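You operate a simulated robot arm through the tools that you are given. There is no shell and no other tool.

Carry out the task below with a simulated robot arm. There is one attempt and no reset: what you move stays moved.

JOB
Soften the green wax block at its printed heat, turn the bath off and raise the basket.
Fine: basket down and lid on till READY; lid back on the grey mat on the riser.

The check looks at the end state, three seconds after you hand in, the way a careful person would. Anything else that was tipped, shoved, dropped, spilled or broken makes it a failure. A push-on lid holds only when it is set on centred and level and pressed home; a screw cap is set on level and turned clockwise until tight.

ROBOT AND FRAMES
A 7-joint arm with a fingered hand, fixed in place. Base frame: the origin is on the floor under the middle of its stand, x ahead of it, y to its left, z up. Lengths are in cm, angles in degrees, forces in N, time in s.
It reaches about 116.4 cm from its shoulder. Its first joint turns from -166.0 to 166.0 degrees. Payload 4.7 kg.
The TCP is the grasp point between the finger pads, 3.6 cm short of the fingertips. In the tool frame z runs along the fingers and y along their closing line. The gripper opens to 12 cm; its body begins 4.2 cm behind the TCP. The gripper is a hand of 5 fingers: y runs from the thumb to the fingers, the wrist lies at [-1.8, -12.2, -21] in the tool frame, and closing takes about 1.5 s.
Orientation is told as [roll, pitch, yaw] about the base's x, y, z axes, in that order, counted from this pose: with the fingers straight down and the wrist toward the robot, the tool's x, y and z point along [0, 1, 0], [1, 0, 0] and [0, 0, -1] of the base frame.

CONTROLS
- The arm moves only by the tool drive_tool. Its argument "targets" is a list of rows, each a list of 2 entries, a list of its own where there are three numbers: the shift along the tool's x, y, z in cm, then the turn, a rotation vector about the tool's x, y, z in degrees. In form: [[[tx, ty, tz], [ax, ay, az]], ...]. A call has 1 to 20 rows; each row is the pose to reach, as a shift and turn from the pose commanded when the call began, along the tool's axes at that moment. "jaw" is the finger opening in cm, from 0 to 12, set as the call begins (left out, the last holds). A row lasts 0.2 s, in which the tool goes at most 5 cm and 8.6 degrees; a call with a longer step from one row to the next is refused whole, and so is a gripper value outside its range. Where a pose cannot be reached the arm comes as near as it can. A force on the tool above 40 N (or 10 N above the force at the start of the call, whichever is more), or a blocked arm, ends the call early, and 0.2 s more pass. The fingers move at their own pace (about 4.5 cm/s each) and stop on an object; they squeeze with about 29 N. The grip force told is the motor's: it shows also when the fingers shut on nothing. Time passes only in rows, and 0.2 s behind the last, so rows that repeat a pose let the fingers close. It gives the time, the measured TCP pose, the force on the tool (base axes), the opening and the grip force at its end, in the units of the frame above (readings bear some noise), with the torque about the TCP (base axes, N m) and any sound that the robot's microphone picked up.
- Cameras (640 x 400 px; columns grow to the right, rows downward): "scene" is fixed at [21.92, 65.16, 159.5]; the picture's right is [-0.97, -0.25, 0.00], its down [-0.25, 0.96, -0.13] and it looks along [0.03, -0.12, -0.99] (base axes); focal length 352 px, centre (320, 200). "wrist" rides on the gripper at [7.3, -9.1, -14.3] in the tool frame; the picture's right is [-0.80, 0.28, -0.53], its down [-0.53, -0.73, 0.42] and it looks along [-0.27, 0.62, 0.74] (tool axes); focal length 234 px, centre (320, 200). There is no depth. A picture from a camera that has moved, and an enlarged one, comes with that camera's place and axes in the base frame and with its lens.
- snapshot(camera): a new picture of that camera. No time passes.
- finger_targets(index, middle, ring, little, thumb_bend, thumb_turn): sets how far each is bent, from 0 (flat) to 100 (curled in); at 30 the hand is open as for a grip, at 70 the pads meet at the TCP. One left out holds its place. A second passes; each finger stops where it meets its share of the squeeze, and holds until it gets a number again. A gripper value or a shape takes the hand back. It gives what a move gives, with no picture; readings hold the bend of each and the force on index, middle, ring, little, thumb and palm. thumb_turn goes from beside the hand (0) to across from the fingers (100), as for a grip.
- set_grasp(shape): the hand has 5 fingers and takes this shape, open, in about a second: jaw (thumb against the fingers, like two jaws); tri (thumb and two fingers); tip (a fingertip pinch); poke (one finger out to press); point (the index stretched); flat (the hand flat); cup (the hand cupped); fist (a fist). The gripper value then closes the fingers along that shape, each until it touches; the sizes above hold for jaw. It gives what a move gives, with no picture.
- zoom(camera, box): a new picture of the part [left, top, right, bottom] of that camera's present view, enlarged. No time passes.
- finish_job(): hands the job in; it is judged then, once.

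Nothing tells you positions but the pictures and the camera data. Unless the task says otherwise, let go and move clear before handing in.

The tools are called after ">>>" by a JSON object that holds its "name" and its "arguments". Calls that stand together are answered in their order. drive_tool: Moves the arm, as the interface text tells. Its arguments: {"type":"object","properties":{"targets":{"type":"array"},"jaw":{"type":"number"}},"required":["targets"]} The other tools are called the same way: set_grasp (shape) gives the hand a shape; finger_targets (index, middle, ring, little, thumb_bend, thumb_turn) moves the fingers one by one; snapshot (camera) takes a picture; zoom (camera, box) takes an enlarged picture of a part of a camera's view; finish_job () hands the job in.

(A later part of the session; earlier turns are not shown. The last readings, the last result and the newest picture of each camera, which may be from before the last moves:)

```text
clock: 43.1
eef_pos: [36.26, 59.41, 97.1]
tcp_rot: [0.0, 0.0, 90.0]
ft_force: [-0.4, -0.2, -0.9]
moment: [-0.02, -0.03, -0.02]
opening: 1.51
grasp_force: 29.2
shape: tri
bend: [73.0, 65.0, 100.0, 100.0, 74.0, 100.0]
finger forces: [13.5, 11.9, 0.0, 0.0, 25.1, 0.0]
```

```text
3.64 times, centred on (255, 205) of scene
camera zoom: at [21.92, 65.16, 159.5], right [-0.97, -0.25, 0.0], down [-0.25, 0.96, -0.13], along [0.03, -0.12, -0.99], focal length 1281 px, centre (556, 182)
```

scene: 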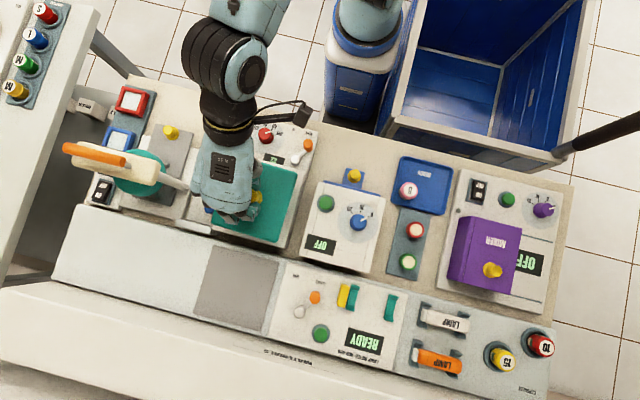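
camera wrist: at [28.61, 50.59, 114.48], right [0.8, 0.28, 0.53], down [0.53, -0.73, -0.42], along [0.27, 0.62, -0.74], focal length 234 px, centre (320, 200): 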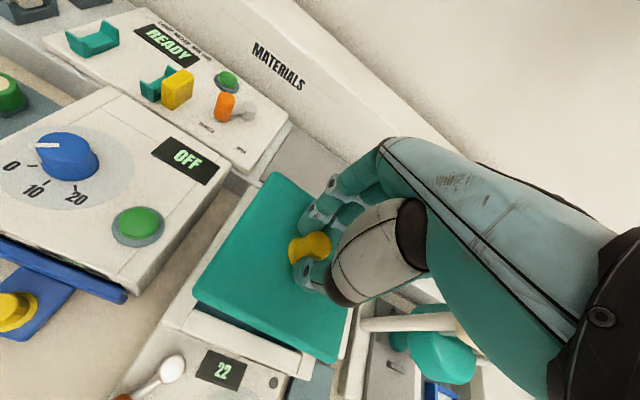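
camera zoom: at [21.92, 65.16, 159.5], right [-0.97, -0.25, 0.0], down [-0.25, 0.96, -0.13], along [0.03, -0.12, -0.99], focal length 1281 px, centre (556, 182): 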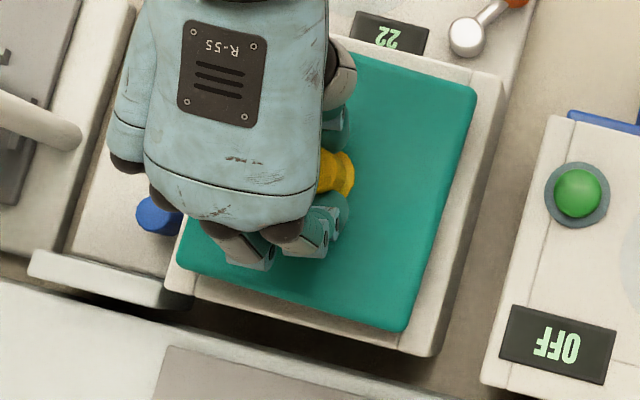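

Both cameras now agree the lid is centred within about 0.15 cm, but it is turned about 2° clockwise relative to the bath. I turn it back 2° counter-clockwise and check again.

>>> {"name": "drive_tool", "arguments": {"targets": [[[0, -0.05, 0], [0, 0, -1]], [[-0.05, -0.08, 0.2], [0, 0, -2]], [[-0.05, -0.08, 0.3], [0, 0, -2]], [[-0.05, -0.08, 0.3], [0, 0, -2]]]}}

>>> {"name": "zoom", "arguments": {"camera": "wrist", "box": [150, 270, 250, 345]}}

>>> {"name": "zoom", "arguments": {"camera": "wrist", "box": [220, 140, 320, 215]}}

>>> {"name": "zoom", "arguments": {"camera": "scene", "box": [200, 150, 310, 260]}}

>>> {"name": "zoom", "arguments": {"camera": "wrist", "box": [270, 310, 390, 400]}}

```text
clock: 44.1
eef_pos: [36.23, 59.32, 96.72]
tcp_rot: [0.0, 0.0, 92.0]
ft_force: [0.0, 0.0, 0.1]
moment: [-0.04, 0.0, 0.02]
opening: 1.49
grasp_force: 29.4
shape: tri
bend: [73.0, 65.0, 100.0, 100.0, 74.0, 100.0]
finger forces: [13.5, 12.1, 0.0, 0.1, 24.9, 0.0]
```

```text
5.33 times, centred on (200, 308) of wrist
camera zoom: at [29.2, 49.98, 111.07], right [0.79, 0.31, 0.53], down [0.56, -0.71, -0.42], along [0.24, 0.63, -0.74], focal length 1249 px, centre (960, -373)
```

zoom: 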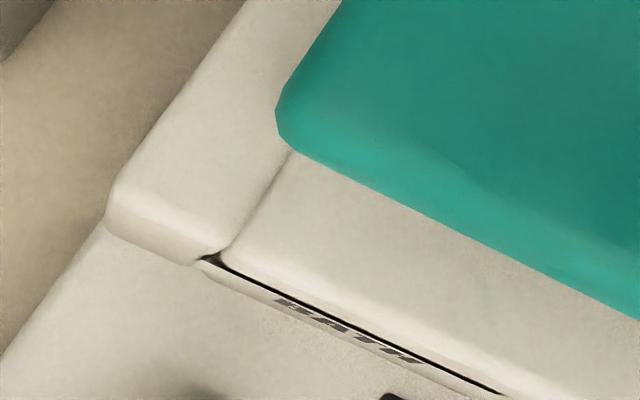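

```text
5.33 times, centred on (270, 178) of wrist
camera zoom: at [29.2, 49.98, 111.07], right [0.79, 0.31, 0.53], down [0.56, -0.71, -0.42], along [0.24, 0.63, -0.74], focal length 1249 px, centre (587, 320)
```

zoom: 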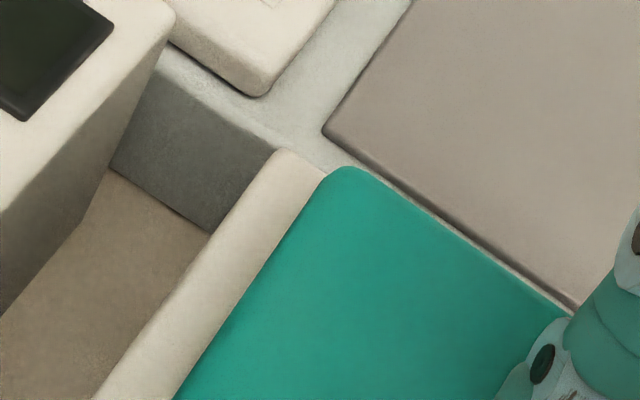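

```text
3.64 times, centred on (255, 205) of scene
camera zoom: at [21.92, 65.16, 159.5], right [-0.97, -0.25, 0.0], down [-0.25, 0.96, -0.13], along [0.03, -0.12, -0.99], focal length 1281 px, centre (556, 182)
```

zoom: 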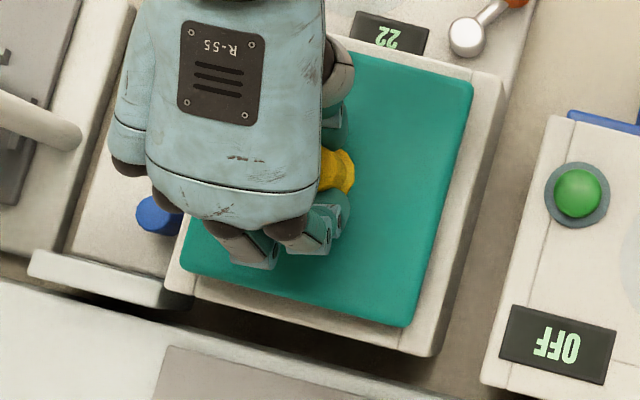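

```text
4.44 times, centred on (330, 355) of wrist
camera zoom: at [29.2, 49.98, 111.07], right [0.79, 0.31, 0.53], down [0.56, -0.71, -0.42], along [0.24, 0.63, -0.74], focal length 1041 px, centre (276, -489)
```

zoom: 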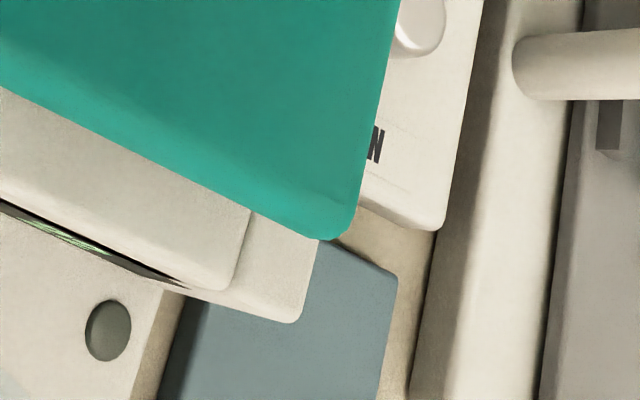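

I'll zoom at the right-hand margin from the scene camera to verify the lid edge is parallel to the rim.

>>> {"name": "zoom", "arguments": {"camera": "scene", "box": [260, 164, 308, 194]}}

>>> {"name": "zoom", "arguments": {"camera": "scene", "box": [240, 228, 288, 258]}}

>>> {"name": "zoom", "arguments": {"camera": "scene", "box": [195, 215, 243, 245]}}

```text
13.33 times, centred on (284, 179) of scene
camera zoom: at [21.92, 65.16, 159.5], right [-0.97, -0.25, 0.0], down [-0.25, 0.96, -0.13], along [0.03, -0.12, -0.99], focal length 4697 px, centre (800, 480)
```

zoom: 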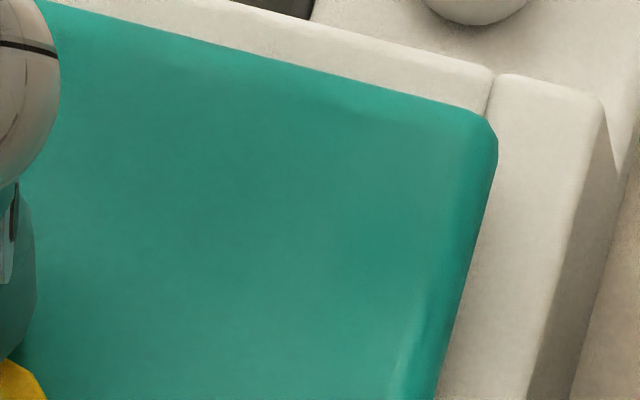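

```text
13.33 times, centred on (264, 243) of scene
camera zoom: at [21.92, 65.16, 159.5], right [-0.97, -0.25, 0.0], down [-0.25, 0.96, -0.13], along [0.03, -0.12, -0.99], focal length 4697 px, centre (1067, -373)
```

zoom: 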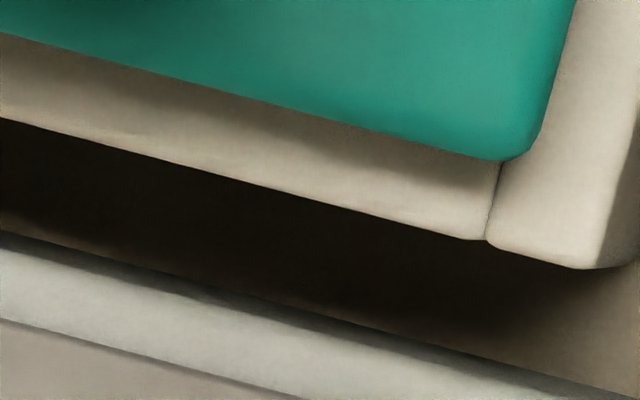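

```text
13.33 times, centred on (219, 230) of scene
camera zoom: at [21.92, 65.16, 159.5], right [-0.97, -0.25, 0.0], down [-0.25, 0.96, -0.13], along [0.03, -0.12, -0.99], focal length 4697 px, centre (1667, -200)
```

zoom: 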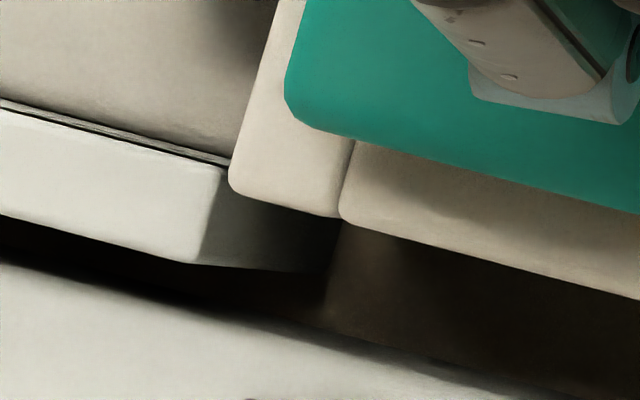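

Margins all round are 1.1–1.3 cm, so the lid is centred within 0.1 cm and parallel. I lower gently onto the rim watching the force.

>>> {"name": "drive_tool", "arguments": {"targets": [[[0.04, 0.08, 0.15], [0, 0, 0]], [[0.04, 0.08, 0.3], [0, 0, 0]], [[0.04, 0.08, 0.45], [0, 0, 0]], [[0.04, 0.08, 0.45], [0, 0, 0]]]}}

>>> {"name": "drive_tool", "arguments": {"targets": [[[0, 0, 0.15], [0, 0, 0]], [[0, 0, 0.3], [0, 0, 0]], [[0, 0, 0.3], [0, 0, 0]]]}}

>>> {"name": "snapshot", "arguments": {"camera": "wrist"}}

```text
clock: 45.1
eef_pos: [36.23, 59.34, 96.41]
tcp_rot: [0.0, -0.1, 92.0]
ft_force: [0.1, 0.1, -0.2]
moment: [-0.02, 0.0, 0.03]
opening: 1.48
grasp_force: 29.8
shape: tri
bend: [73.0, 65.0, 100.0, 100.0, 74.0, 100.0]
finger forces: [13.5, 12.0, 0.1, 0.0, 25.1, 0.0]
```

```text
clock: 45.9
eef_pos: [36.27, 59.45, 96.07]
tcp_rot: [-0.1, 0.0, 91.9]
ft_force: [-0.2, 0.3, -0.7]
moment: [0.03, 0.02, 0.01]
opening: 1.49
grasp_force: 28.5
shape: tri
bend: [73.0, 65.0, 100.0, 100.0, 74.0, 100.0]
finger forces: [13.5, 11.9, 0.1, 0.0, 25.0, 0.0]
```

```text
taken
camera wrist: at [29.12, 50.06, 110.33], right [0.79, 0.31, 0.53], down [0.56, -0.71, -0.42], along [0.24, 0.63, -0.74], focal length 234 px, centre (320, 200)
```

wrist: 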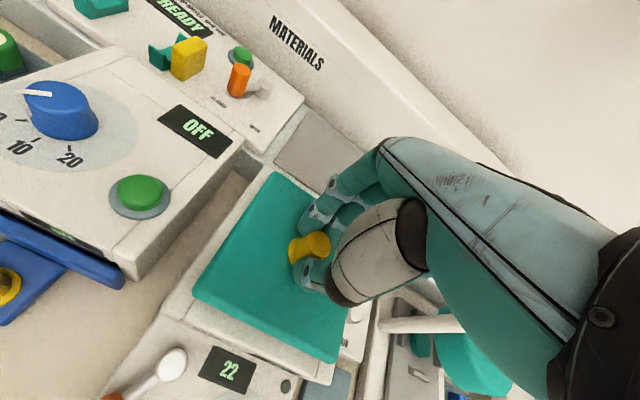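

No contact yet. I continue in small steps.

>>> {"name": "drive_tool", "arguments": {"targets": [[[0, 0, 0.12], [0, 0, 0]], [[0, 0, 0.24], [0, 0, 0]], [[0, 0, 0.24], [0, 0, 0]]]}}

>>> {"name": "drive_tool", "arguments": {"targets": [[[0, 0, 0.12], [0, 0, 0]], [[0, 0, 0.24], [0, 0, 0]], [[0, 0, 0.24], [0, 0, 0]]]}}

>>> {"name": "drive_tool", "arguments": {"targets": [[[0, 0, 0.12], [0, 0, 0]], [[0, 0, 0.24], [0, 0, 0]], [[0, 0, 0.24], [0, 0, 0]]]}}

```text
clock: 46.7
eef_pos: [36.14, 59.4, 95.94]
tcp_rot: [0.1, 0.0, 92.0]
ft_force: [-0.2, -0.1, -0.4]
moment: [0.0, 0.0, -0.04]
opening: 1.48
grasp_force: 28.9
shape: tri
bend: [73.0, 65.0, 100.0, 100.0, 74.0, 100.0]
finger forces: [13.5, 12.1, 0.1, 0.0, 24.9, 0.1]
```

```text
clock: 47.5
eef_pos: [36.11, 59.39, 95.65]
tcp_rot: [0.1, -0.1, 92.0]
ft_force: [-0.7, -0.9, 0.5]
moment: [0.03, -0.04, 0.04]
opening: 1.51
grasp_force: 29.3
shape: tri
bend: [73.0, 65.0, 100.0, 100.0, 74.0, 100.0]
finger forces: [13.5, 12.5, 0.0, 0.1, 25.1, 0.0]
```

```text
clock: 48.3
eef_pos: [36.2, 59.43, 95.5]
tcp_rot: [-0.1, -0.3, 91.9]
ft_force: [-0.6, 1.0, 10.3]
moment: [0.17, 0.05, 0.01]
opening: 1.53
grasp_force: 28.6
shape: tri
bend: [73.0, 65.0, 100.0, 100.0, 74.0, 100.0]
finger forces: [14.7, 13.9, 0.1, 0.0, 26.3, 0.0]
```

Contact now at z≈95.5 with 10 N. I look at how the lid sits before pressing home.

>>> {"name": "zoom", "arguments": {"camera": "wrist", "box": [150, 260, 260, 345]}}

>>> {"name": "zoom", "arguments": {"camera": "wrist", "box": [270, 300, 390, 390]}}

>>> {"name": "zoom", "arguments": {"camera": "scene", "box": [260, 164, 308, 194]}}

>>> {"name": "zoom", "arguments": {"camera": "scene", "box": [240, 228, 288, 258]}}

>>> {"name": "zoom", "arguments": {"camera": "scene", "box": [195, 215, 243, 245]}}

```text
4.71 times, centred on (205, 302) of wrist
camera zoom: at [29.11, 50.01, 109.72], right [0.79, 0.3, 0.53], down [0.56, -0.71, -0.43], along [0.25, 0.63, -0.74], focal length 1102 px, centre (861, -282)
```

zoom: 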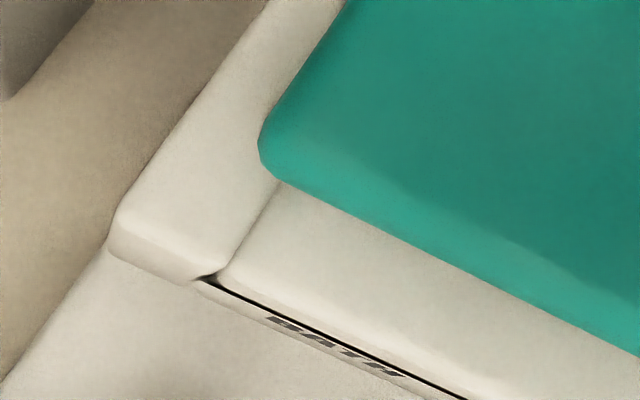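

```text
4.44 times, centred on (330, 345) of wrist
camera zoom: at [29.11, 50.01, 109.72], right [0.79, 0.3, 0.53], down [0.56, -0.71, -0.43], along [0.25, 0.63, -0.74], focal length 1041 px, centre (276, -444)
```

zoom: 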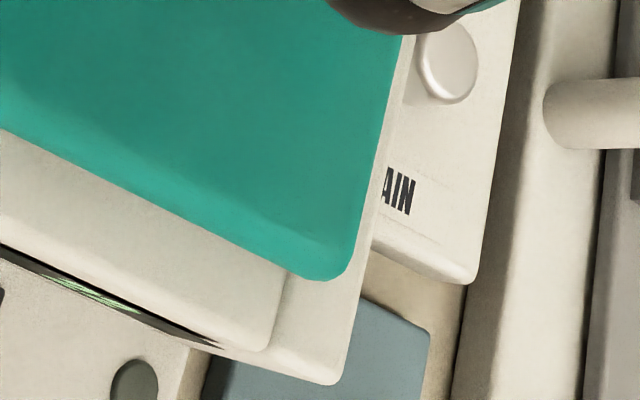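

```text
13.33 times, centred on (284, 179) of scene
camera zoom: at [21.92, 65.16, 159.5], right [-0.97, -0.25, 0.0], down [-0.25, 0.96, -0.13], along [0.03, -0.12, -0.99], focal length 4697 px, centre (800, 480)
```

zoom: 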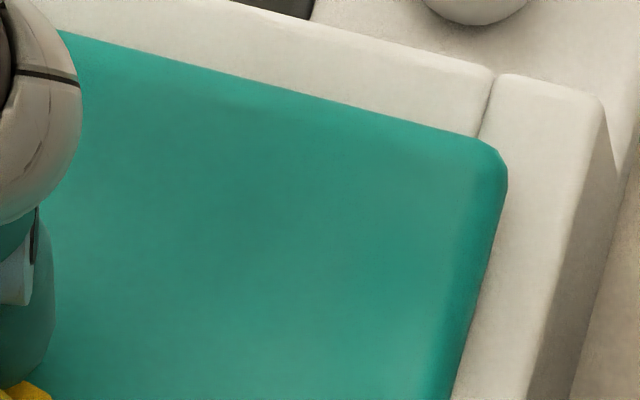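

```text
13.33 times, centred on (264, 243) of scene
camera zoom: at [21.92, 65.16, 159.5], right [-0.97, -0.25, 0.0], down [-0.25, 0.96, -0.13], along [0.03, -0.12, -0.99], focal length 4697 px, centre (1067, -373)
```

zoom: 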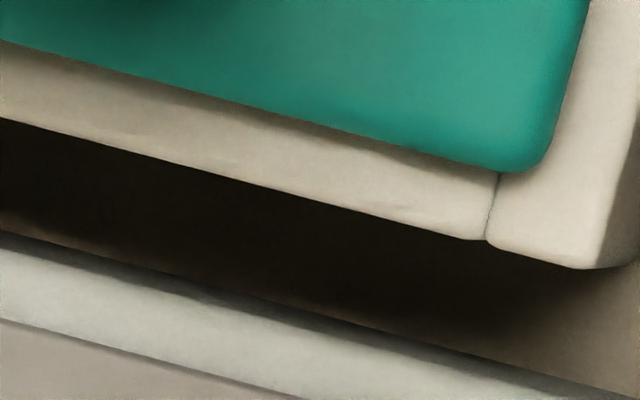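

```text
13.33 times, centred on (219, 230) of scene
camera zoom: at [21.92, 65.16, 159.5], right [-0.97, -0.25, 0.0], down [-0.25, 0.96, -0.13], along [0.03, -0.12, -0.99], focal length 4697 px, centre (1667, -200)
```

zoom: 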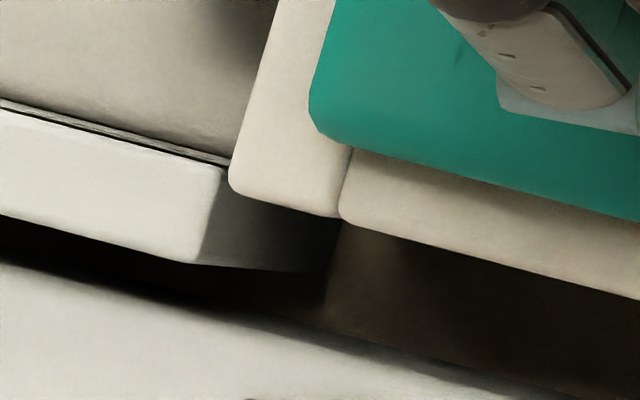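

The lid sits centred (margins 1.1–1.25 cm all round). Now I press down further through the grip, watching force and height.

>>> {"name": "drive_tool", "arguments": {"targets": [[[0, 0, 0.15], [0, 0, 0]], [[0, 0, 0.3], [0, 0, 0]], [[0, 0, 0.3], [0, 0, 0]]]}}

```text
clock: 49.1
eef_pos: [36.07, 59.37, 95.34]
tcp_rot: [-0.2, -0.4, 91.8]
ft_force: [0.6, 1.5, 32.2]
moment: [0.2, 0.0, 0.01]
opening: 1.67
grasp_force: 28.9
shape: tri
bend: [73.0, 65.0, 100.0, 100.0, 74.0, 100.0]
finger forces: [18.1, 17.6, 0.0, 0.1, 30.8, 0.0]
```

The push is 32 N now with little further travel. I'll inspect the gap between lid and rim closely.

>>> {"name": "zoom", "arguments": {"camera": "wrist", "box": [180, 275, 228, 305]}}

>>> {"name": "zoom", "arguments": {"camera": "wrist", "box": [310, 340, 358, 370]}}

>>> {"name": "zoom", "arguments": {"camera": "scene", "box": [260, 164, 308, 194]}}

>>> {"name": "zoom", "arguments": {"camera": "wrist", "box": [190, 330, 270, 390]}}

```text
13.33 times, centred on (204, 290) of wrist
camera zoom: at [29.1, 49.95, 109.56], right [0.79, 0.3, 0.53], down [0.56, -0.71, -0.43], along [0.25, 0.63, -0.73], focal length 3122 px, centre (1867, -1000)
```

zoom: 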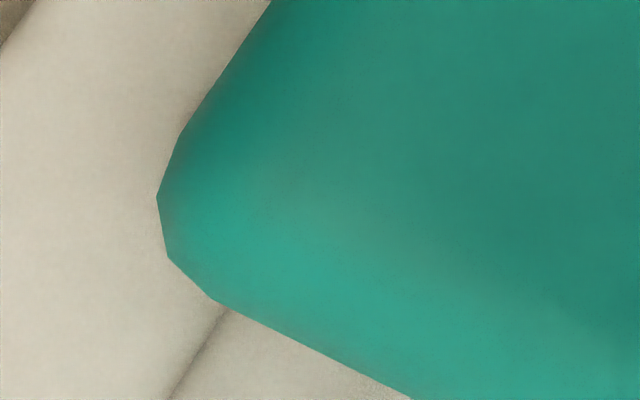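

```text
13.33 times, centred on (334, 355) of wrist
camera zoom: at [29.1, 49.95, 109.56], right [0.79, 0.3, 0.53], down [0.56, -0.71, -0.43], along [0.25, 0.63, -0.73], focal length 3122 px, centre (133, -1867)
```

zoom: 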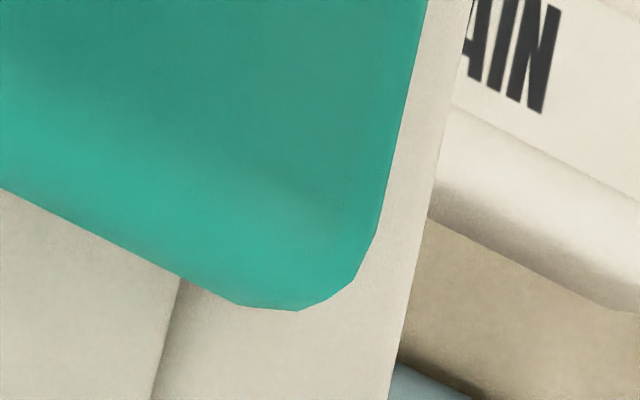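

```text
13.33 times, centred on (284, 179) of scene
camera zoom: at [21.92, 65.16, 159.5], right [-0.97, -0.25, 0.0], down [-0.25, 0.96, -0.13], along [0.03, -0.12, -0.99], focal length 4697 px, centre (800, 480)
```

zoom: 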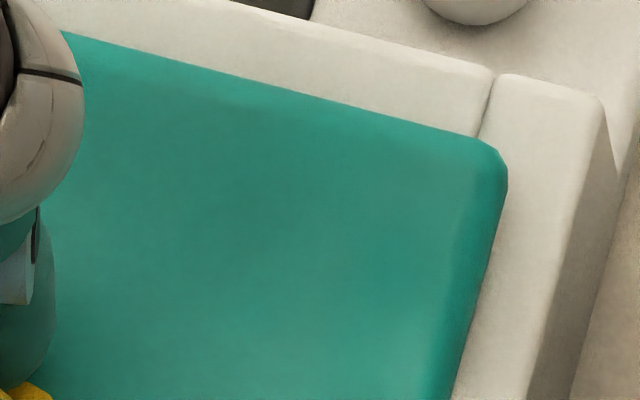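

```text
6.67 times, centred on (230, 360) of wrist
camera zoom: at [29.1, 49.95, 109.56], right [0.79, 0.3, 0.53], down [0.56, -0.71, -0.43], along [0.25, 0.63, -0.73], focal length 1561 px, centre (920, -867)
```

zoom: 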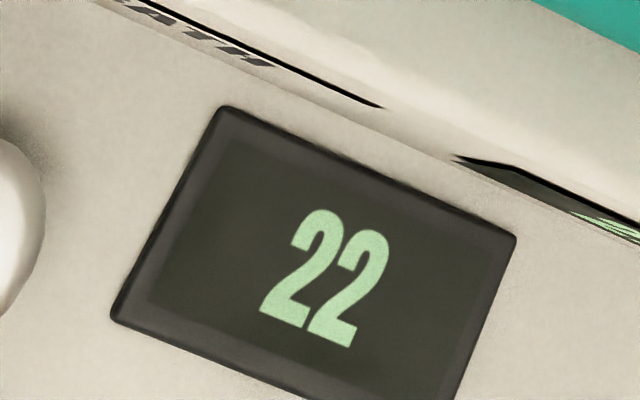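

The lid no longer moves in the picture and shows no gap, so it is seated on the rim. I relieve the push, release the knob and rise.

>>> {"name": "drive_tool", "arguments": {"targets": [[[0, 0, -0.2], [0, 0, 0]], [[0, 0, -0.35], [0, 0, 0]], [[0, 0, -0.35], [0, 0, 0]]]}}

>>> {"name": "drive_tool", "arguments": {"targets": [[[0, 0, 0], [0, 0, 0]], [[0, 0, 0], [0, 0, 0]], [[0, 0, 0], [0, 0, 0]], [[0, 0, 0], [0, 0, 0]], [[0, 0, 0], [0, 0, 0]], [[0, 0, 0], [0, 0, 0]]], "jaw": 5}}

>>> {"name": "drive_tool", "arguments": {"targets": [[[0, 0, -1], [0, 0, 0]], [[0, 0, -2.5], [0, 0, 0]], [[0, 0, -4], [0, 0, 0]], [[0, 0, -7], [0, 0, 0]], [[0, 0, -7], [0, 0, 0]]]}}

>>> {"name": "zoom", "arguments": {"camera": "wrist", "box": [160, 140, 380, 340]}}

>>> {"name": "zoom", "arguments": {"camera": "scene", "box": [200, 150, 310, 260]}}

```text
clock: 49.9
eef_pos: [36.13, 59.35, 95.37]
tcp_rot: [0.0, 0.1, 92.0]
ft_force: [2.4, 6.1, 20.4]
moment: [0.33, -0.09, -0.02]
opening: 1.65
grasp_force: 29.1
shape: tri
bend: [73.0, 65.0, 100.0, 100.0, 75.0, 100.0]
finger forces: [18.0, 18.8, 0.1, 0.0, 27.2, 0.0]
```

```text
clock: 51.3
eef_pos: [36.2, 59.33, 95.37]
tcp_rot: [-0.1, 0.0, 92.0]
ft_force: [0.4, 0.4, -0.1]
moment: [0.03, -0.02, -0.01]
opening: 4.98
grasp_force: 0.0
shape: tri
bend: [74.0, 48.0, 99.0, 99.0, 72.0, 100.0]
finger forces: [0.1, 0.0, 0.1, 0.0, 0.1, 0.1]
```

```text
clock: 52.5
eef_pos: [36.12, 59.51, 102.24]
tcp_rot: [0.0, 0.0, 91.9]
ft_force: [-0.2, -0.4, -0.3]
moment: [0.02, 0.01, 0.01]
opening: 4.97
grasp_force: 0.0
shape: tri
bend: [74.0, 48.0, 99.0, 99.0, 72.0, 100.0]
finger forces: [0.0, 0.0, 0.0, 0.0, 0.1, 0.1]
```

```text
2.00 times, centred on (270, 240) of wrist
camera zoom: at [29.1, 50.06, 116.51], right [0.79, 0.31, 0.53], down [0.56, -0.71, -0.42], along [0.24, 0.63, -0.74], focal length 468 px, centre (420, 120)
```

zoom: 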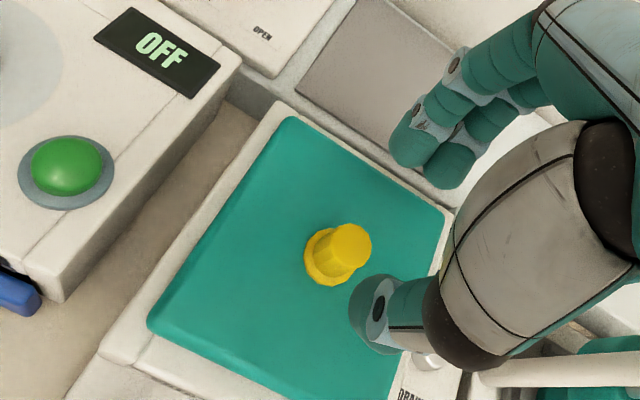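

```text
3.64 times, centred on (255, 205) of scene
camera zoom: at [21.92, 65.16, 159.5], right [-0.97, -0.25, 0.0], down [-0.25, 0.96, -0.13], along [0.03, -0.12, -0.99], focal length 1281 px, centre (556, 182)
```

zoom: 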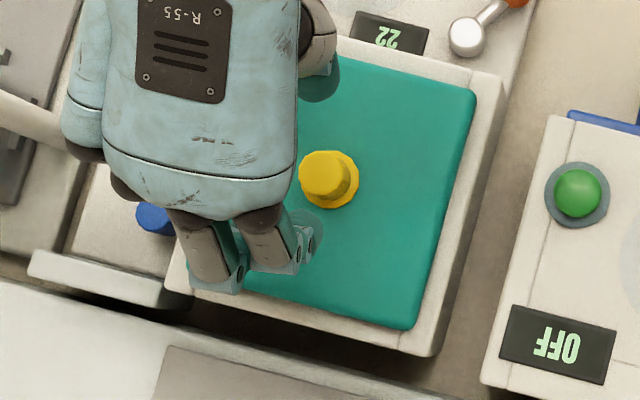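

The lid stays put, flat and centred. Now I go to the red knob at (39.4, 45.0), staying at yaw ≈92 with fingers open.

>>> {"name": "drive_tool", "arguments": {"targets": [[[-0.5, -2.5, 0], [0, 0, 0]], [[-1, -5, 0], [0, 0, 0]], [[-1.5, -7.5, 0], [0, 0, 0]], [[-2, -10, 0], [0, 0, 0]], [[-2.4, -12.5, 1], [0, 0, 0]], [[-2.81, -14.57, 3], [0, 0, 0]], [[-2.81, -14.57, 6], [0, 0, 0]], [[-2.81, -14.57, 8], [0, 0, 0]], [[-2.81, -14.57, 8], [0, 0, 0]]]}}

>>> {"name": "zoom", "arguments": {"camera": "wrist", "box": [200, 160, 380, 320]}}

>>> {"name": "zoom", "arguments": {"camera": "scene", "box": [200, 80, 310, 180]}}

```text
clock: 54.5
eef_pos: [39.56, 44.91, 94.44]
tcp_rot: [0.0, 0.0, 91.9]
ft_force: [0.6, 0.3, -0.2]
moment: [0.01, -0.03, 0.0]
opening: 4.98
grasp_force: 0.1
shape: tri
bend: [74.0, 48.0, 99.0, 99.0, 72.0, 100.0]
finger forces: [0.0, 0.0, 0.1, 0.0, 0.0, 0.1]
```

```text
2.50 times, centred on (290, 240) of wrist
camera zoom: at [32.42, 35.6, 108.66], right [0.79, 0.31, 0.53], down [0.56, -0.71, -0.42], along [0.25, 0.63, -0.74], focal length 585 px, centre (395, 100)
```

zoom: 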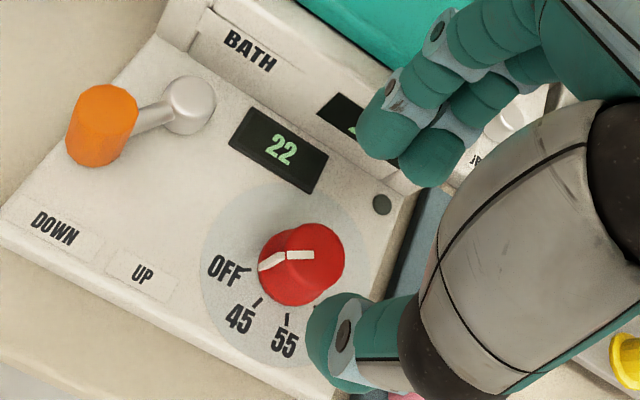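

```text
4.00 times, centred on (255, 130) of scene
camera zoom: at [21.92, 65.16, 159.5], right [-0.97, -0.25, 0.0], down [-0.25, 0.96, -0.13], along [0.03, -0.12, -0.99], focal length 1409 px, centre (580, 480)
```

zoom: 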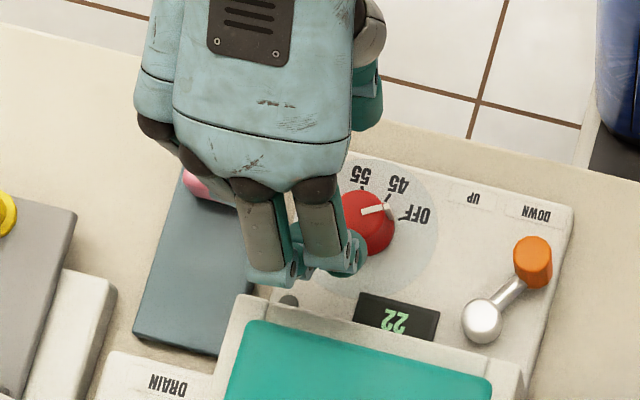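

Alignment is good; a 0.25 cm shift along the closing line and down to z≈88.5.

>>> {"name": "drive_tool", "arguments": {"targets": [[[0, 0.25, 1.5], [0, 0, 0]], [[0, 0.25, 3], [0, 0, 0]], [[0, 0.25, 4.5], [0, 0, 0]], [[0, 0.25, 5.4], [0, 0, 0]], [[0, 0.25, 5.9], [0, 0, 0]], [[0, 0.25, 5.9], [0, 0, 0]]]}}

>>> {"name": "zoom", "arguments": {"camera": "wrist", "box": [200, 160, 380, 320]}}

>>> {"name": "zoom", "arguments": {"camera": "scene", "box": [200, 80, 310, 180]}}

```text
clock: 56.1
eef_pos: [39.48, 45.23, 88.84]
tcp_rot: [-0.2, -0.3, 92.1]
ft_force: [3.0, -20.3, 12.5]
moment: [0.98, -0.08, -0.36]
opening: 4.59
grasp_force: 0.1
shape: tri
bend: [74.0, 56.0, 99.0, 99.0, 72.0, 100.0]
finger forces: [0.0, 25.1, 0.1, 0.0, 0.0, 0.0]
stopped in row 6: the force on the tool passed its limit at 41 N (the readings are from after the stop); the commanded pose is now the measured one
```

```text
2.50 times, centred on (290, 240) of wrist
camera zoom: at [32.42, 35.76, 103.07], right [0.79, 0.31, 0.53], down [0.56, -0.71, -0.43], along [0.25, 0.63, -0.73], focal length 585 px, centre (395, 100)
```

zoom: 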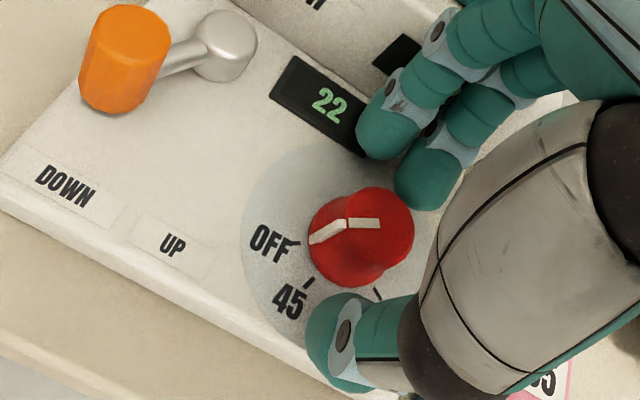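

```text
4.00 times, centred on (255, 130) of scene
camera zoom: at [21.92, 65.16, 159.5], right [-0.97, -0.25, 0.0], down [-0.25, 0.96, -0.13], along [0.03, -0.12, -0.99], focal length 1409 px, centre (580, 480)
```

zoom: 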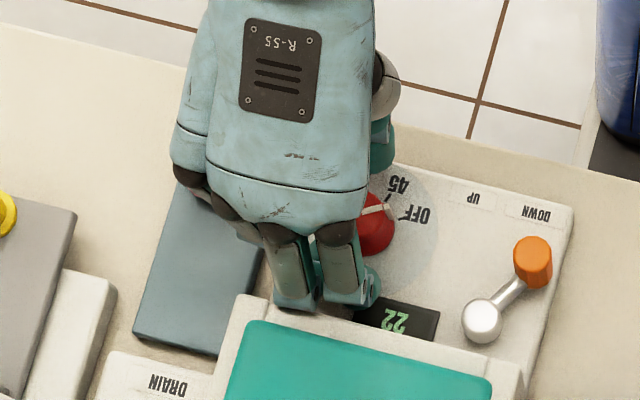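

The middle finger's outward bulge touched the bath's front wall. I rise straight up and will instead grip with the fingers toward +x (yaw −25 → +15), away from the bath.

>>> {"name": "drive_tool", "arguments": {"targets": [[[0, -0.2, -0.5], [0, 0, 0]], [[0, -0.2, -2], [0, 0, 0]], [[0, -0.2, -5], [0, 0, 0]], [[0, -0.2, -9], [0, 0, 0]], [[0, -0.2, -9], [0, 0, 0]]]}}

>>> {"name": "zoom", "arguments": {"camera": "scene", "box": [190, 90, 330, 260]}}

>>> {"name": "zoom", "arguments": {"camera": "wrist", "box": [150, 80, 390, 320]}}

```text
clock: 57.3
eef_pos: [39.38, 44.98, 97.69]
tcp_rot: [-0.1, -0.2, 92.0]
ft_force: [0.4, 0.3, 0.0]
moment: [0.0, 0.0, 0.0]
opening: 4.98
grasp_force: 0.0
shape: tri
bend: [74.0, 48.0, 99.0, 99.0, 72.0, 100.0]
finger forces: [0.0, 0.0, 0.0, 0.0, 0.0, 0.1]
```

```text
2.35 times, centred on (260, 175) of scene
camera zoom: at [21.92, 65.16, 159.5], right [-0.97, -0.25, 0.0], down [-0.25, 0.96, -0.13], along [0.03, -0.12, -0.99], focal length 829 px, centre (461, 259)
```

zoom: 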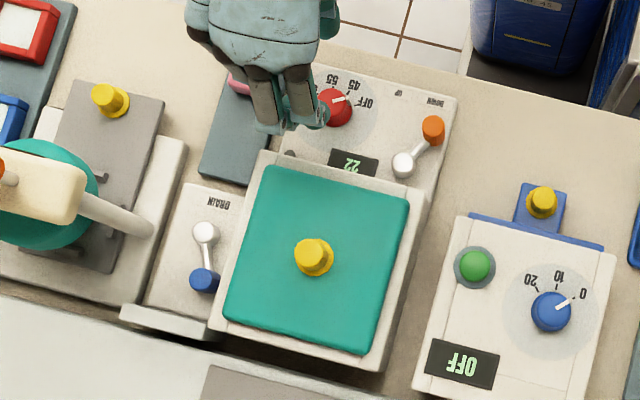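

```text
1.67 times, centred on (270, 200) of wrist
camera zoom: at [32.33, 35.62, 111.93], right [0.79, 0.31, 0.53], down [0.56, -0.71, -0.43], along [0.25, 0.63, -0.73], focal length 390 px, centre (403, 200)
```

zoom: 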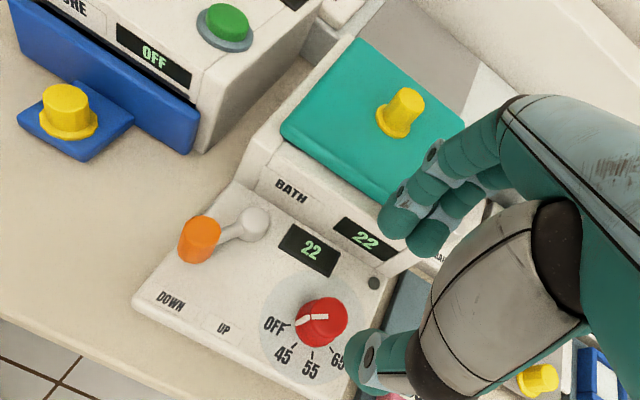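

All is intact and the lid is well centred. I rotate to yaw −25 above the knob.

>>> {"name": "drive_tool", "arguments": {"targets": [[[0, 0, -1], [0, 0, 7.8]], [[0, 0, -2], [0, 0, 15.6]], [[0, 0, -2], [0, 0, 23.4]], [[0, 0, -2], [0, 0, 31.2]], [[0, 0, -2], [0, 0, 39]], [[0, 0, -2], [0, 0, 46.8]], [[0, 0, -2], [0, 0, 54.6]], [[0, 0, -2], [0, 0, 62.4]], [[0, 0, -2], [0, 0, 70.2]], [[0, 0, -2], [0, 0, 78]], [[0, 0, -2], [0, 0, 85.8]], [[0, 0, -2], [0, 0, 93.6]], [[0, 0, -2], [0, 0, 101.4]], [[0, 0, -2], [0, 0, 109.2]], [[0, 0, -2], [0, 0, 117]], [[0, 0, -2], [0, 0, 117]]]}}

>>> {"name": "snapshot", "arguments": {"camera": "scene"}}

>>> {"name": "snapshot", "arguments": {"camera": "wrist"}}

```text
clock: 60.7
eef_pos: [39.56, 45.11, 99.68]
tcp_rot: [0.4, -0.1, -25.2]
ft_force: [-0.2, 0.4, -0.6]
moment: [-0.01, -0.01, 0.0]
opening: 4.98
grasp_force: 0.1
shape: tri
bend: [74.0, 48.0, 99.0, 99.0, 72.0, 100.0]
finger forces: [0.0, 0.0, 0.0, 0.0, 0.1, 0.0]
```

```text
taken
```

scene: 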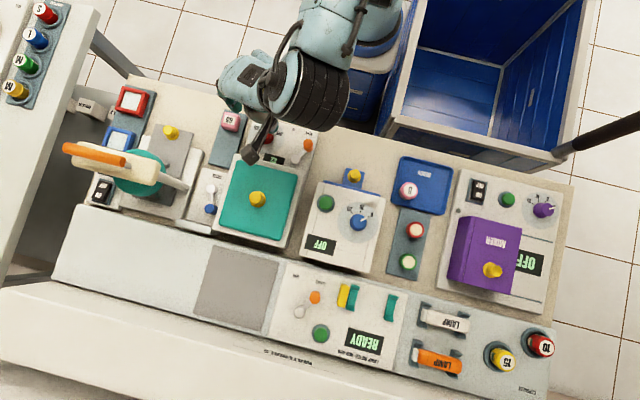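

```text
taken
camera wrist: at [34.23, 55.42, 114.02], right [-0.09, -0.85, 0.52], down [-0.89, -0.17, -0.43], along [0.45, -0.5, -0.74], focal length 234 px, centre (320, 200)
```

wrist: 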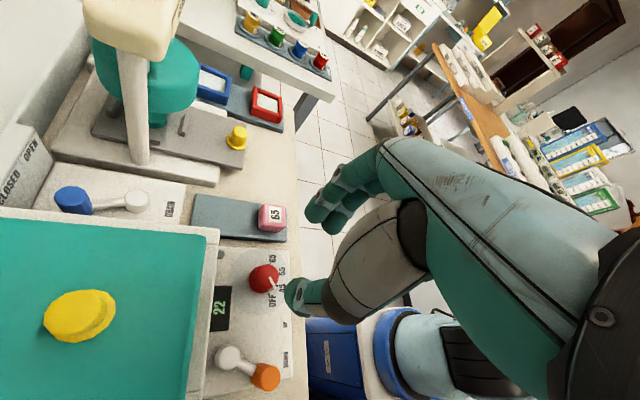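

Now I check alignment in a zoom from here.

>>> {"name": "zoom", "arguments": {"camera": "wrist", "box": [200, 220, 340, 340]}}

>>> {"name": "zoom", "arguments": {"camera": "scene", "box": [200, 70, 330, 170]}}

```text
3.33 times, centred on (270, 280) of wrist
camera zoom: at [34.23, 55.42, 114.02], right [-0.09, -0.85, 0.52], down [-0.89, -0.17, -0.43], along [0.45, -0.5, -0.74], focal length 781 px, centre (487, -67)
```

zoom: 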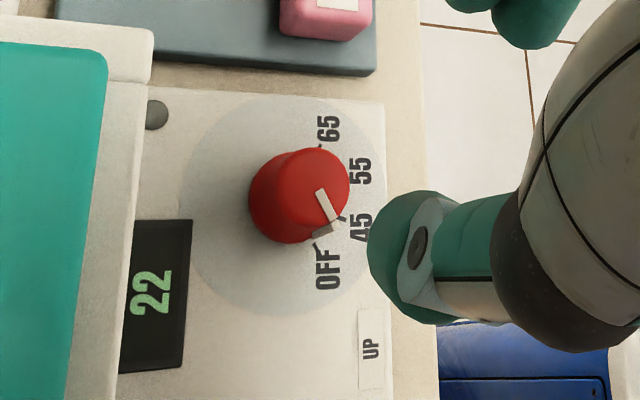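

```text
4.00 times, centred on (265, 120) of scene
camera zoom: at [21.92, 65.16, 159.5], right [-0.97, -0.25, 0.0], down [-0.25, 0.96, -0.13], along [0.03, -0.12, -0.99], focal length 1409 px, centre (540, 520)
```

zoom: 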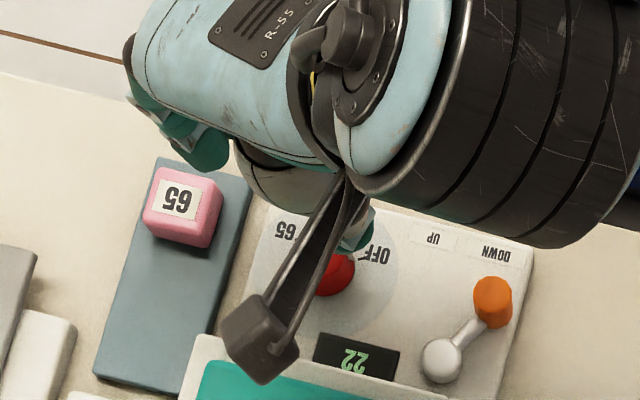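

Knob sits 0.2 cm off; I correct and descend to z≈90 for a check.

>>> {"name": "drive_tool", "arguments": {"targets": [[[-0.12, -0.2, 2.5], [0, 0, 0]], [[-0.12, -0.2, 5], [0, 0, 0]], [[-0.12, -0.2, 7.5], [0, 0, 0]], [[-0.12, -0.2, 9.5], [0, 0, 0]], [[-0.12, -0.2, 9.5], [0, 0, 0]]]}}

>>> {"name": "zoom", "arguments": {"camera": "wrist", "box": [200, 180, 360, 300]}}

>>> {"name": "zoom", "arguments": {"camera": "scene", "box": [200, 70, 330, 170]}}

```text
clock: 61.9
eef_pos: [39.26, 45.18, 90.21]
tcp_rot: [0.3, -0.1, -24.9]
ft_force: [0.1, 0.4, 0.7]
moment: [0.0, -0.03, -0.02]
opening: 5.01
grasp_force: 0.0
shape: tri
bend: [74.0, 48.0, 99.0, 99.0, 72.0, 100.0]
finger forces: [0.1, 0.0, 0.1, 0.1, 0.1, 0.1]
```

```text
3.33 times, centred on (280, 240) of wrist
camera zoom: at [33.93, 55.46, 104.45], right [-0.09, -0.85, 0.52], down [-0.89, -0.17, -0.43], along [0.45, -0.5, -0.74], focal length 781 px, centre (453, 67)
```

zoom: 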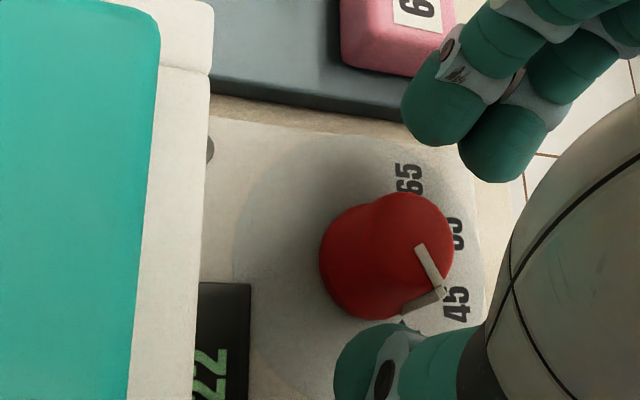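

```text
4.00 times, centred on (265, 120) of scene
camera zoom: at [21.92, 65.16, 159.5], right [-0.97, -0.25, 0.0], down [-0.25, 0.96, -0.13], along [0.03, -0.12, -0.99], focal length 1409 px, centre (540, 520)
```

zoom: 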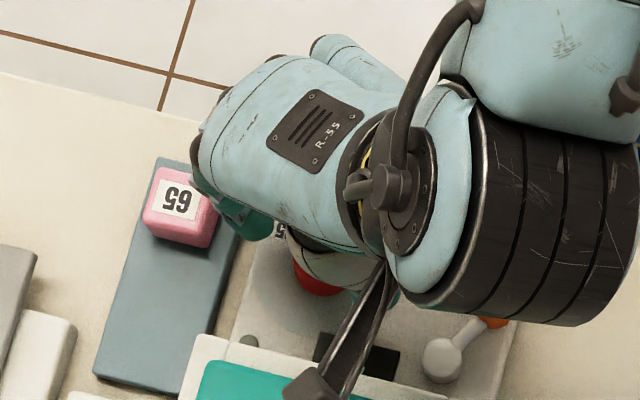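

Good; I descend the rest with small steps.

>>> {"name": "drive_tool", "arguments": {"targets": [[[0, 0.1, 0.6], [0, 0, 0]], [[0, 0.1, 1.2], [0, 0, 0]], [[0, 0.1, 1.6], [0, 0, 0]], [[0, 0.1, 1.6], [0, 0, 0]]]}}

>>> {"name": "zoom", "arguments": {"camera": "wrist", "box": [200, 180, 360, 300]}}

```text
clock: 62.9
eef_pos: [39.33, 44.9, 88.51]
tcp_rot: [0.2, -0.1, -25.0]
ft_force: [-0.7, 0.7, 0.3]
moment: [-0.01, 0.0, -0.01]
opening: 4.96
grasp_force: 0.0
shape: tri
bend: [74.0, 48.0, 99.0, 99.0, 72.0, 100.0]
finger forces: [0.0, 0.0, 0.1, 0.1, 0.1, 0.0]
```

```text
3.33 times, centred on (280, 240) of wrist
camera zoom: at [34.01, 55.38, 102.84], right [-0.09, -0.85, 0.52], down [-0.89, -0.17, -0.43], along [0.45, -0.5, -0.74], focal length 781 px, centre (453, 67)
```

zoom: 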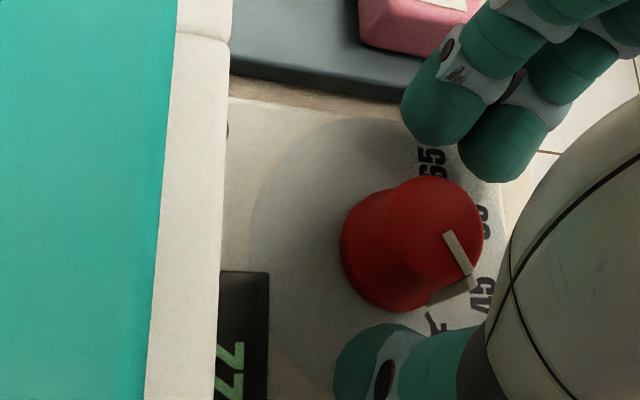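

Centred on the knob without contact. I close on it.

>>> {"name": "drive_tool", "arguments": {"targets": [[[0, 0, 0.2], [0, 0, 0]], [[0, 0, 0.2], [0, 0, 0]], [[0, 0, 0.2], [0, 0, 0]], [[0, 0, 0.2], [0, 0, 0]], [[0, 0, 0.2], [0, 0, 0]], [[0, 0, 0.2], [0, 0, 0]], [[0, 0, 0.2], [0, 0, 0]], [[0, 0, 0.2], [0, 0, 0]]], "jaw": 2}}

>>> {"name": "zoom", "arguments": {"camera": "wrist", "box": [200, 180, 360, 300]}}

```text
clock: 64.7
eef_pos: [39.22, 44.93, 88.41]
tcp_rot: [0.2, 0.0, -24.9]
ft_force: [-2.2, -0.9, -5.3]
moment: [-0.03, 0.04, -0.02]
opening: 2.0
grasp_force: 29.2
shape: tri
bend: [73.0, 63.0, 100.0, 100.0, 74.0, 100.0]
finger forces: [12.6, 10.5, 0.0, 0.0, 26.0, 0.0]
```

```text
3.33 times, centred on (280, 240) of wrist
camera zoom: at [33.99, 55.38, 102.64], right [-0.09, -0.85, 0.52], down [-0.89, -0.17, -0.43], along [0.45, -0.5, -0.74], focal length 781 px, centre (453, 67)
```

zoom: 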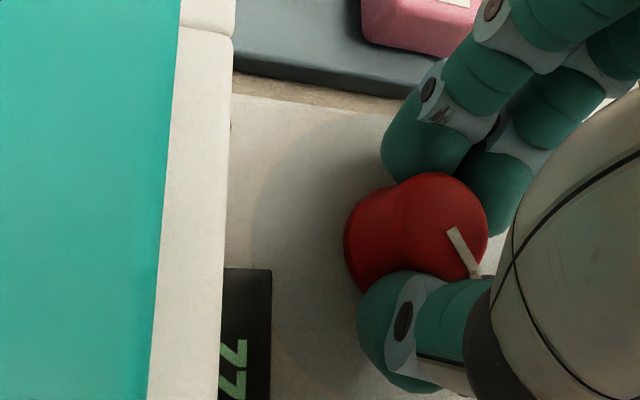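

The knob is held between the pads. I turn it +40° (counter-clockwise from above) toward 45.

>>> {"name": "drive_tool", "arguments": {"targets": [[[0, 0, 0], [0, 0, -4]], [[0, 0, 0], [0, 0, -8]], [[0, 0, 0], [0, 0, -12]], [[0, 0, 0], [0, 0, -16]], [[0, 0, 0], [0, 0, -20]], [[0, 0, 0], [0, 0, -24]], [[0, 0, 0], [0, 0, -28]], [[0, 0, 0], [0, 0, -32]], [[0, 0, 0], [0, 0, -36]], [[0, 0, 0], [0, 0, -40]], [[0, 0, 0], [0, 0, -40]], [[0, 0, 0], [0, 0, -40]]]}}

>>> {"name": "zoom", "arguments": {"camera": "wrist", "box": [200, 180, 360, 300]}}

>>> {"name": "zoom", "arguments": {"camera": "scene", "box": [200, 70, 330, 170]}}

```text
clock: 67.3
eef_pos: [39.33, 45.04, 88.42]
tcp_rot: [0.2, -0.2, 15.1]
ft_force: [7.5, -2.4, -9.0]
moment: [-0.05, -0.34, -0.03]
opening: 1.94
grasp_force: 28.9
shape: tri
bend: [73.0, 63.0, 100.0, 100.0, 74.0, 100.0]
finger forces: [15.0, 15.7, 0.0, 0.0, 23.3, 0.0]
```

```text
3.33 times, centred on (280, 240) of wrist
camera zoom: at [28.51, 49.58, 102.66], right [0.48, -0.71, 0.52], down [-0.57, -0.7, -0.43], along [0.67, -0.09, -0.74], focal length 781 px, centre (453, 67)
```

zoom: 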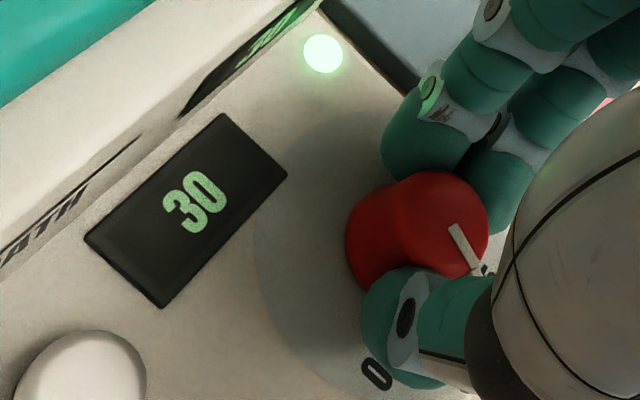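

```text
4.00 times, centred on (265, 120) of scene
camera zoom: at [21.92, 65.16, 159.5], right [-0.97, -0.25, 0.0], down [-0.25, 0.96, -0.13], along [0.03, -0.12, -0.99], focal length 1409 px, centre (540, 520)
```

zoom: 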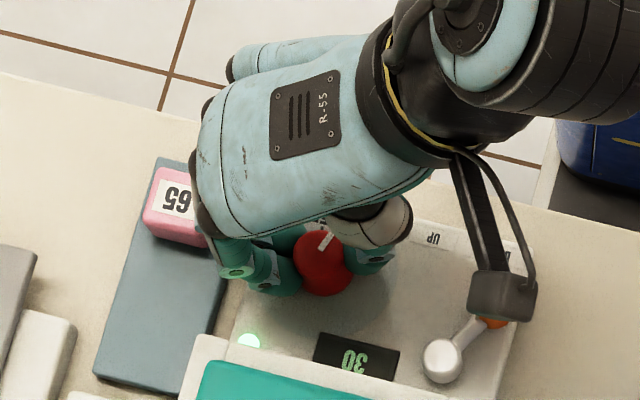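

The heater light is on and the display rises (30). I quickly verify the pointer angle.

>>> {"name": "zoom", "arguments": {"camera": "scene", "box": [250, 110, 310, 160]}}

>>> {"name": "zoom", "arguments": {"camera": "wrist", "box": [270, 220, 350, 320]}}

```text
8.00 times, centred on (280, 135) of scene
camera zoom: at [21.92, 65.16, 159.5], right [-0.97, -0.25, 0.0], down [-0.25, 0.96, -0.13], along [0.03, -0.12, -0.99], focal length 2818 px, centre (640, 720)
```

zoom: 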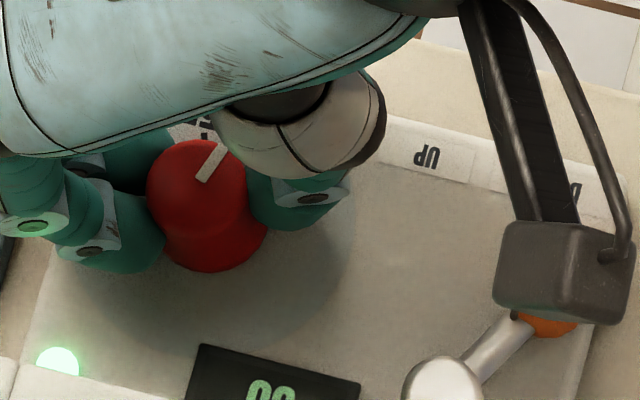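

```text
4.00 times, centred on (310, 270) of wrist
camera zoom: at [28.51, 49.58, 102.66], right [0.48, -0.71, 0.52], down [-0.57, -0.7, -0.43], along [0.67, -0.09, -0.74], focal length 937 px, centre (360, -80)
```

zoom: 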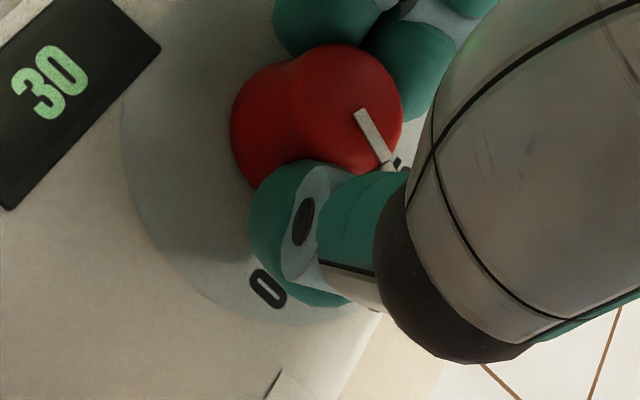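

The grip didn't slip, so the knob should be on 45. I open the fingers to verify the pointer unobstructed.

>>> {"name": "drive_tool", "arguments": {"targets": [[[0, 0, 0], [0, 0, 0]], [[0, 0, 0], [0, 0, 0]], [[0, 0, 0], [0, 0, 0]], [[0, 0, 0], [0, 0, 0]], [[0, 0, 0], [0, 0, 0]]], "jaw": 5}}

>>> {"name": "zoom", "arguments": {"camera": "wrist", "box": [220, 180, 360, 300]}}

>>> {"name": "zoom", "arguments": {"camera": "scene", "box": [250, 110, 310, 160]}}

```text
clock: 68.5
eef_pos: [39.33, 45.05, 88.44]
tcp_rot: [0.2, -0.2, 15.0]
ft_force: [-0.3, -0.3, 0.5]
moment: [0.02, -0.02, 0.01]
opening: 4.97
grasp_force: 0.1
shape: tri
bend: [74.0, 48.0, 99.0, 99.0, 72.0, 100.0]
finger forces: [0.0, 0.0, 0.0, 0.0, 0.1, 0.1]
```

```text
3.33 times, centred on (290, 240) of wrist
camera zoom: at [28.47, 49.58, 102.69], right [0.48, -0.71, 0.52], down [-0.57, -0.7, -0.43], along [0.67, -0.09, -0.74], focal length 781 px, centre (420, 67)
```

zoom: 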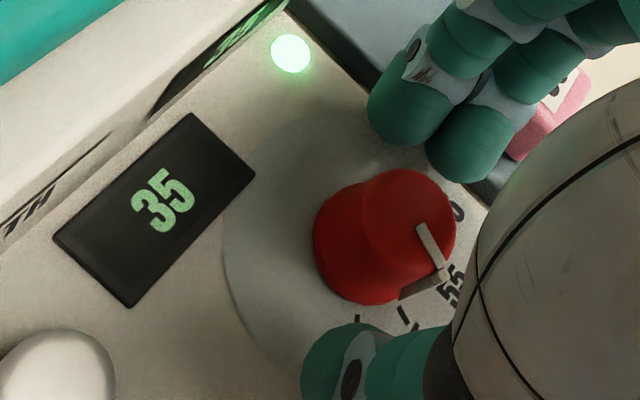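

```text
8.00 times, centred on (280, 135) of scene
camera zoom: at [21.92, 65.16, 159.5], right [-0.97, -0.25, 0.0], down [-0.25, 0.96, -0.13], along [0.03, -0.12, -0.99], focal length 2818 px, centre (640, 720)
```

zoom: 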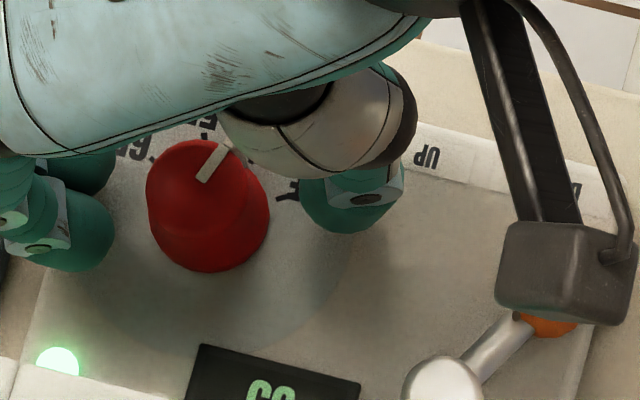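

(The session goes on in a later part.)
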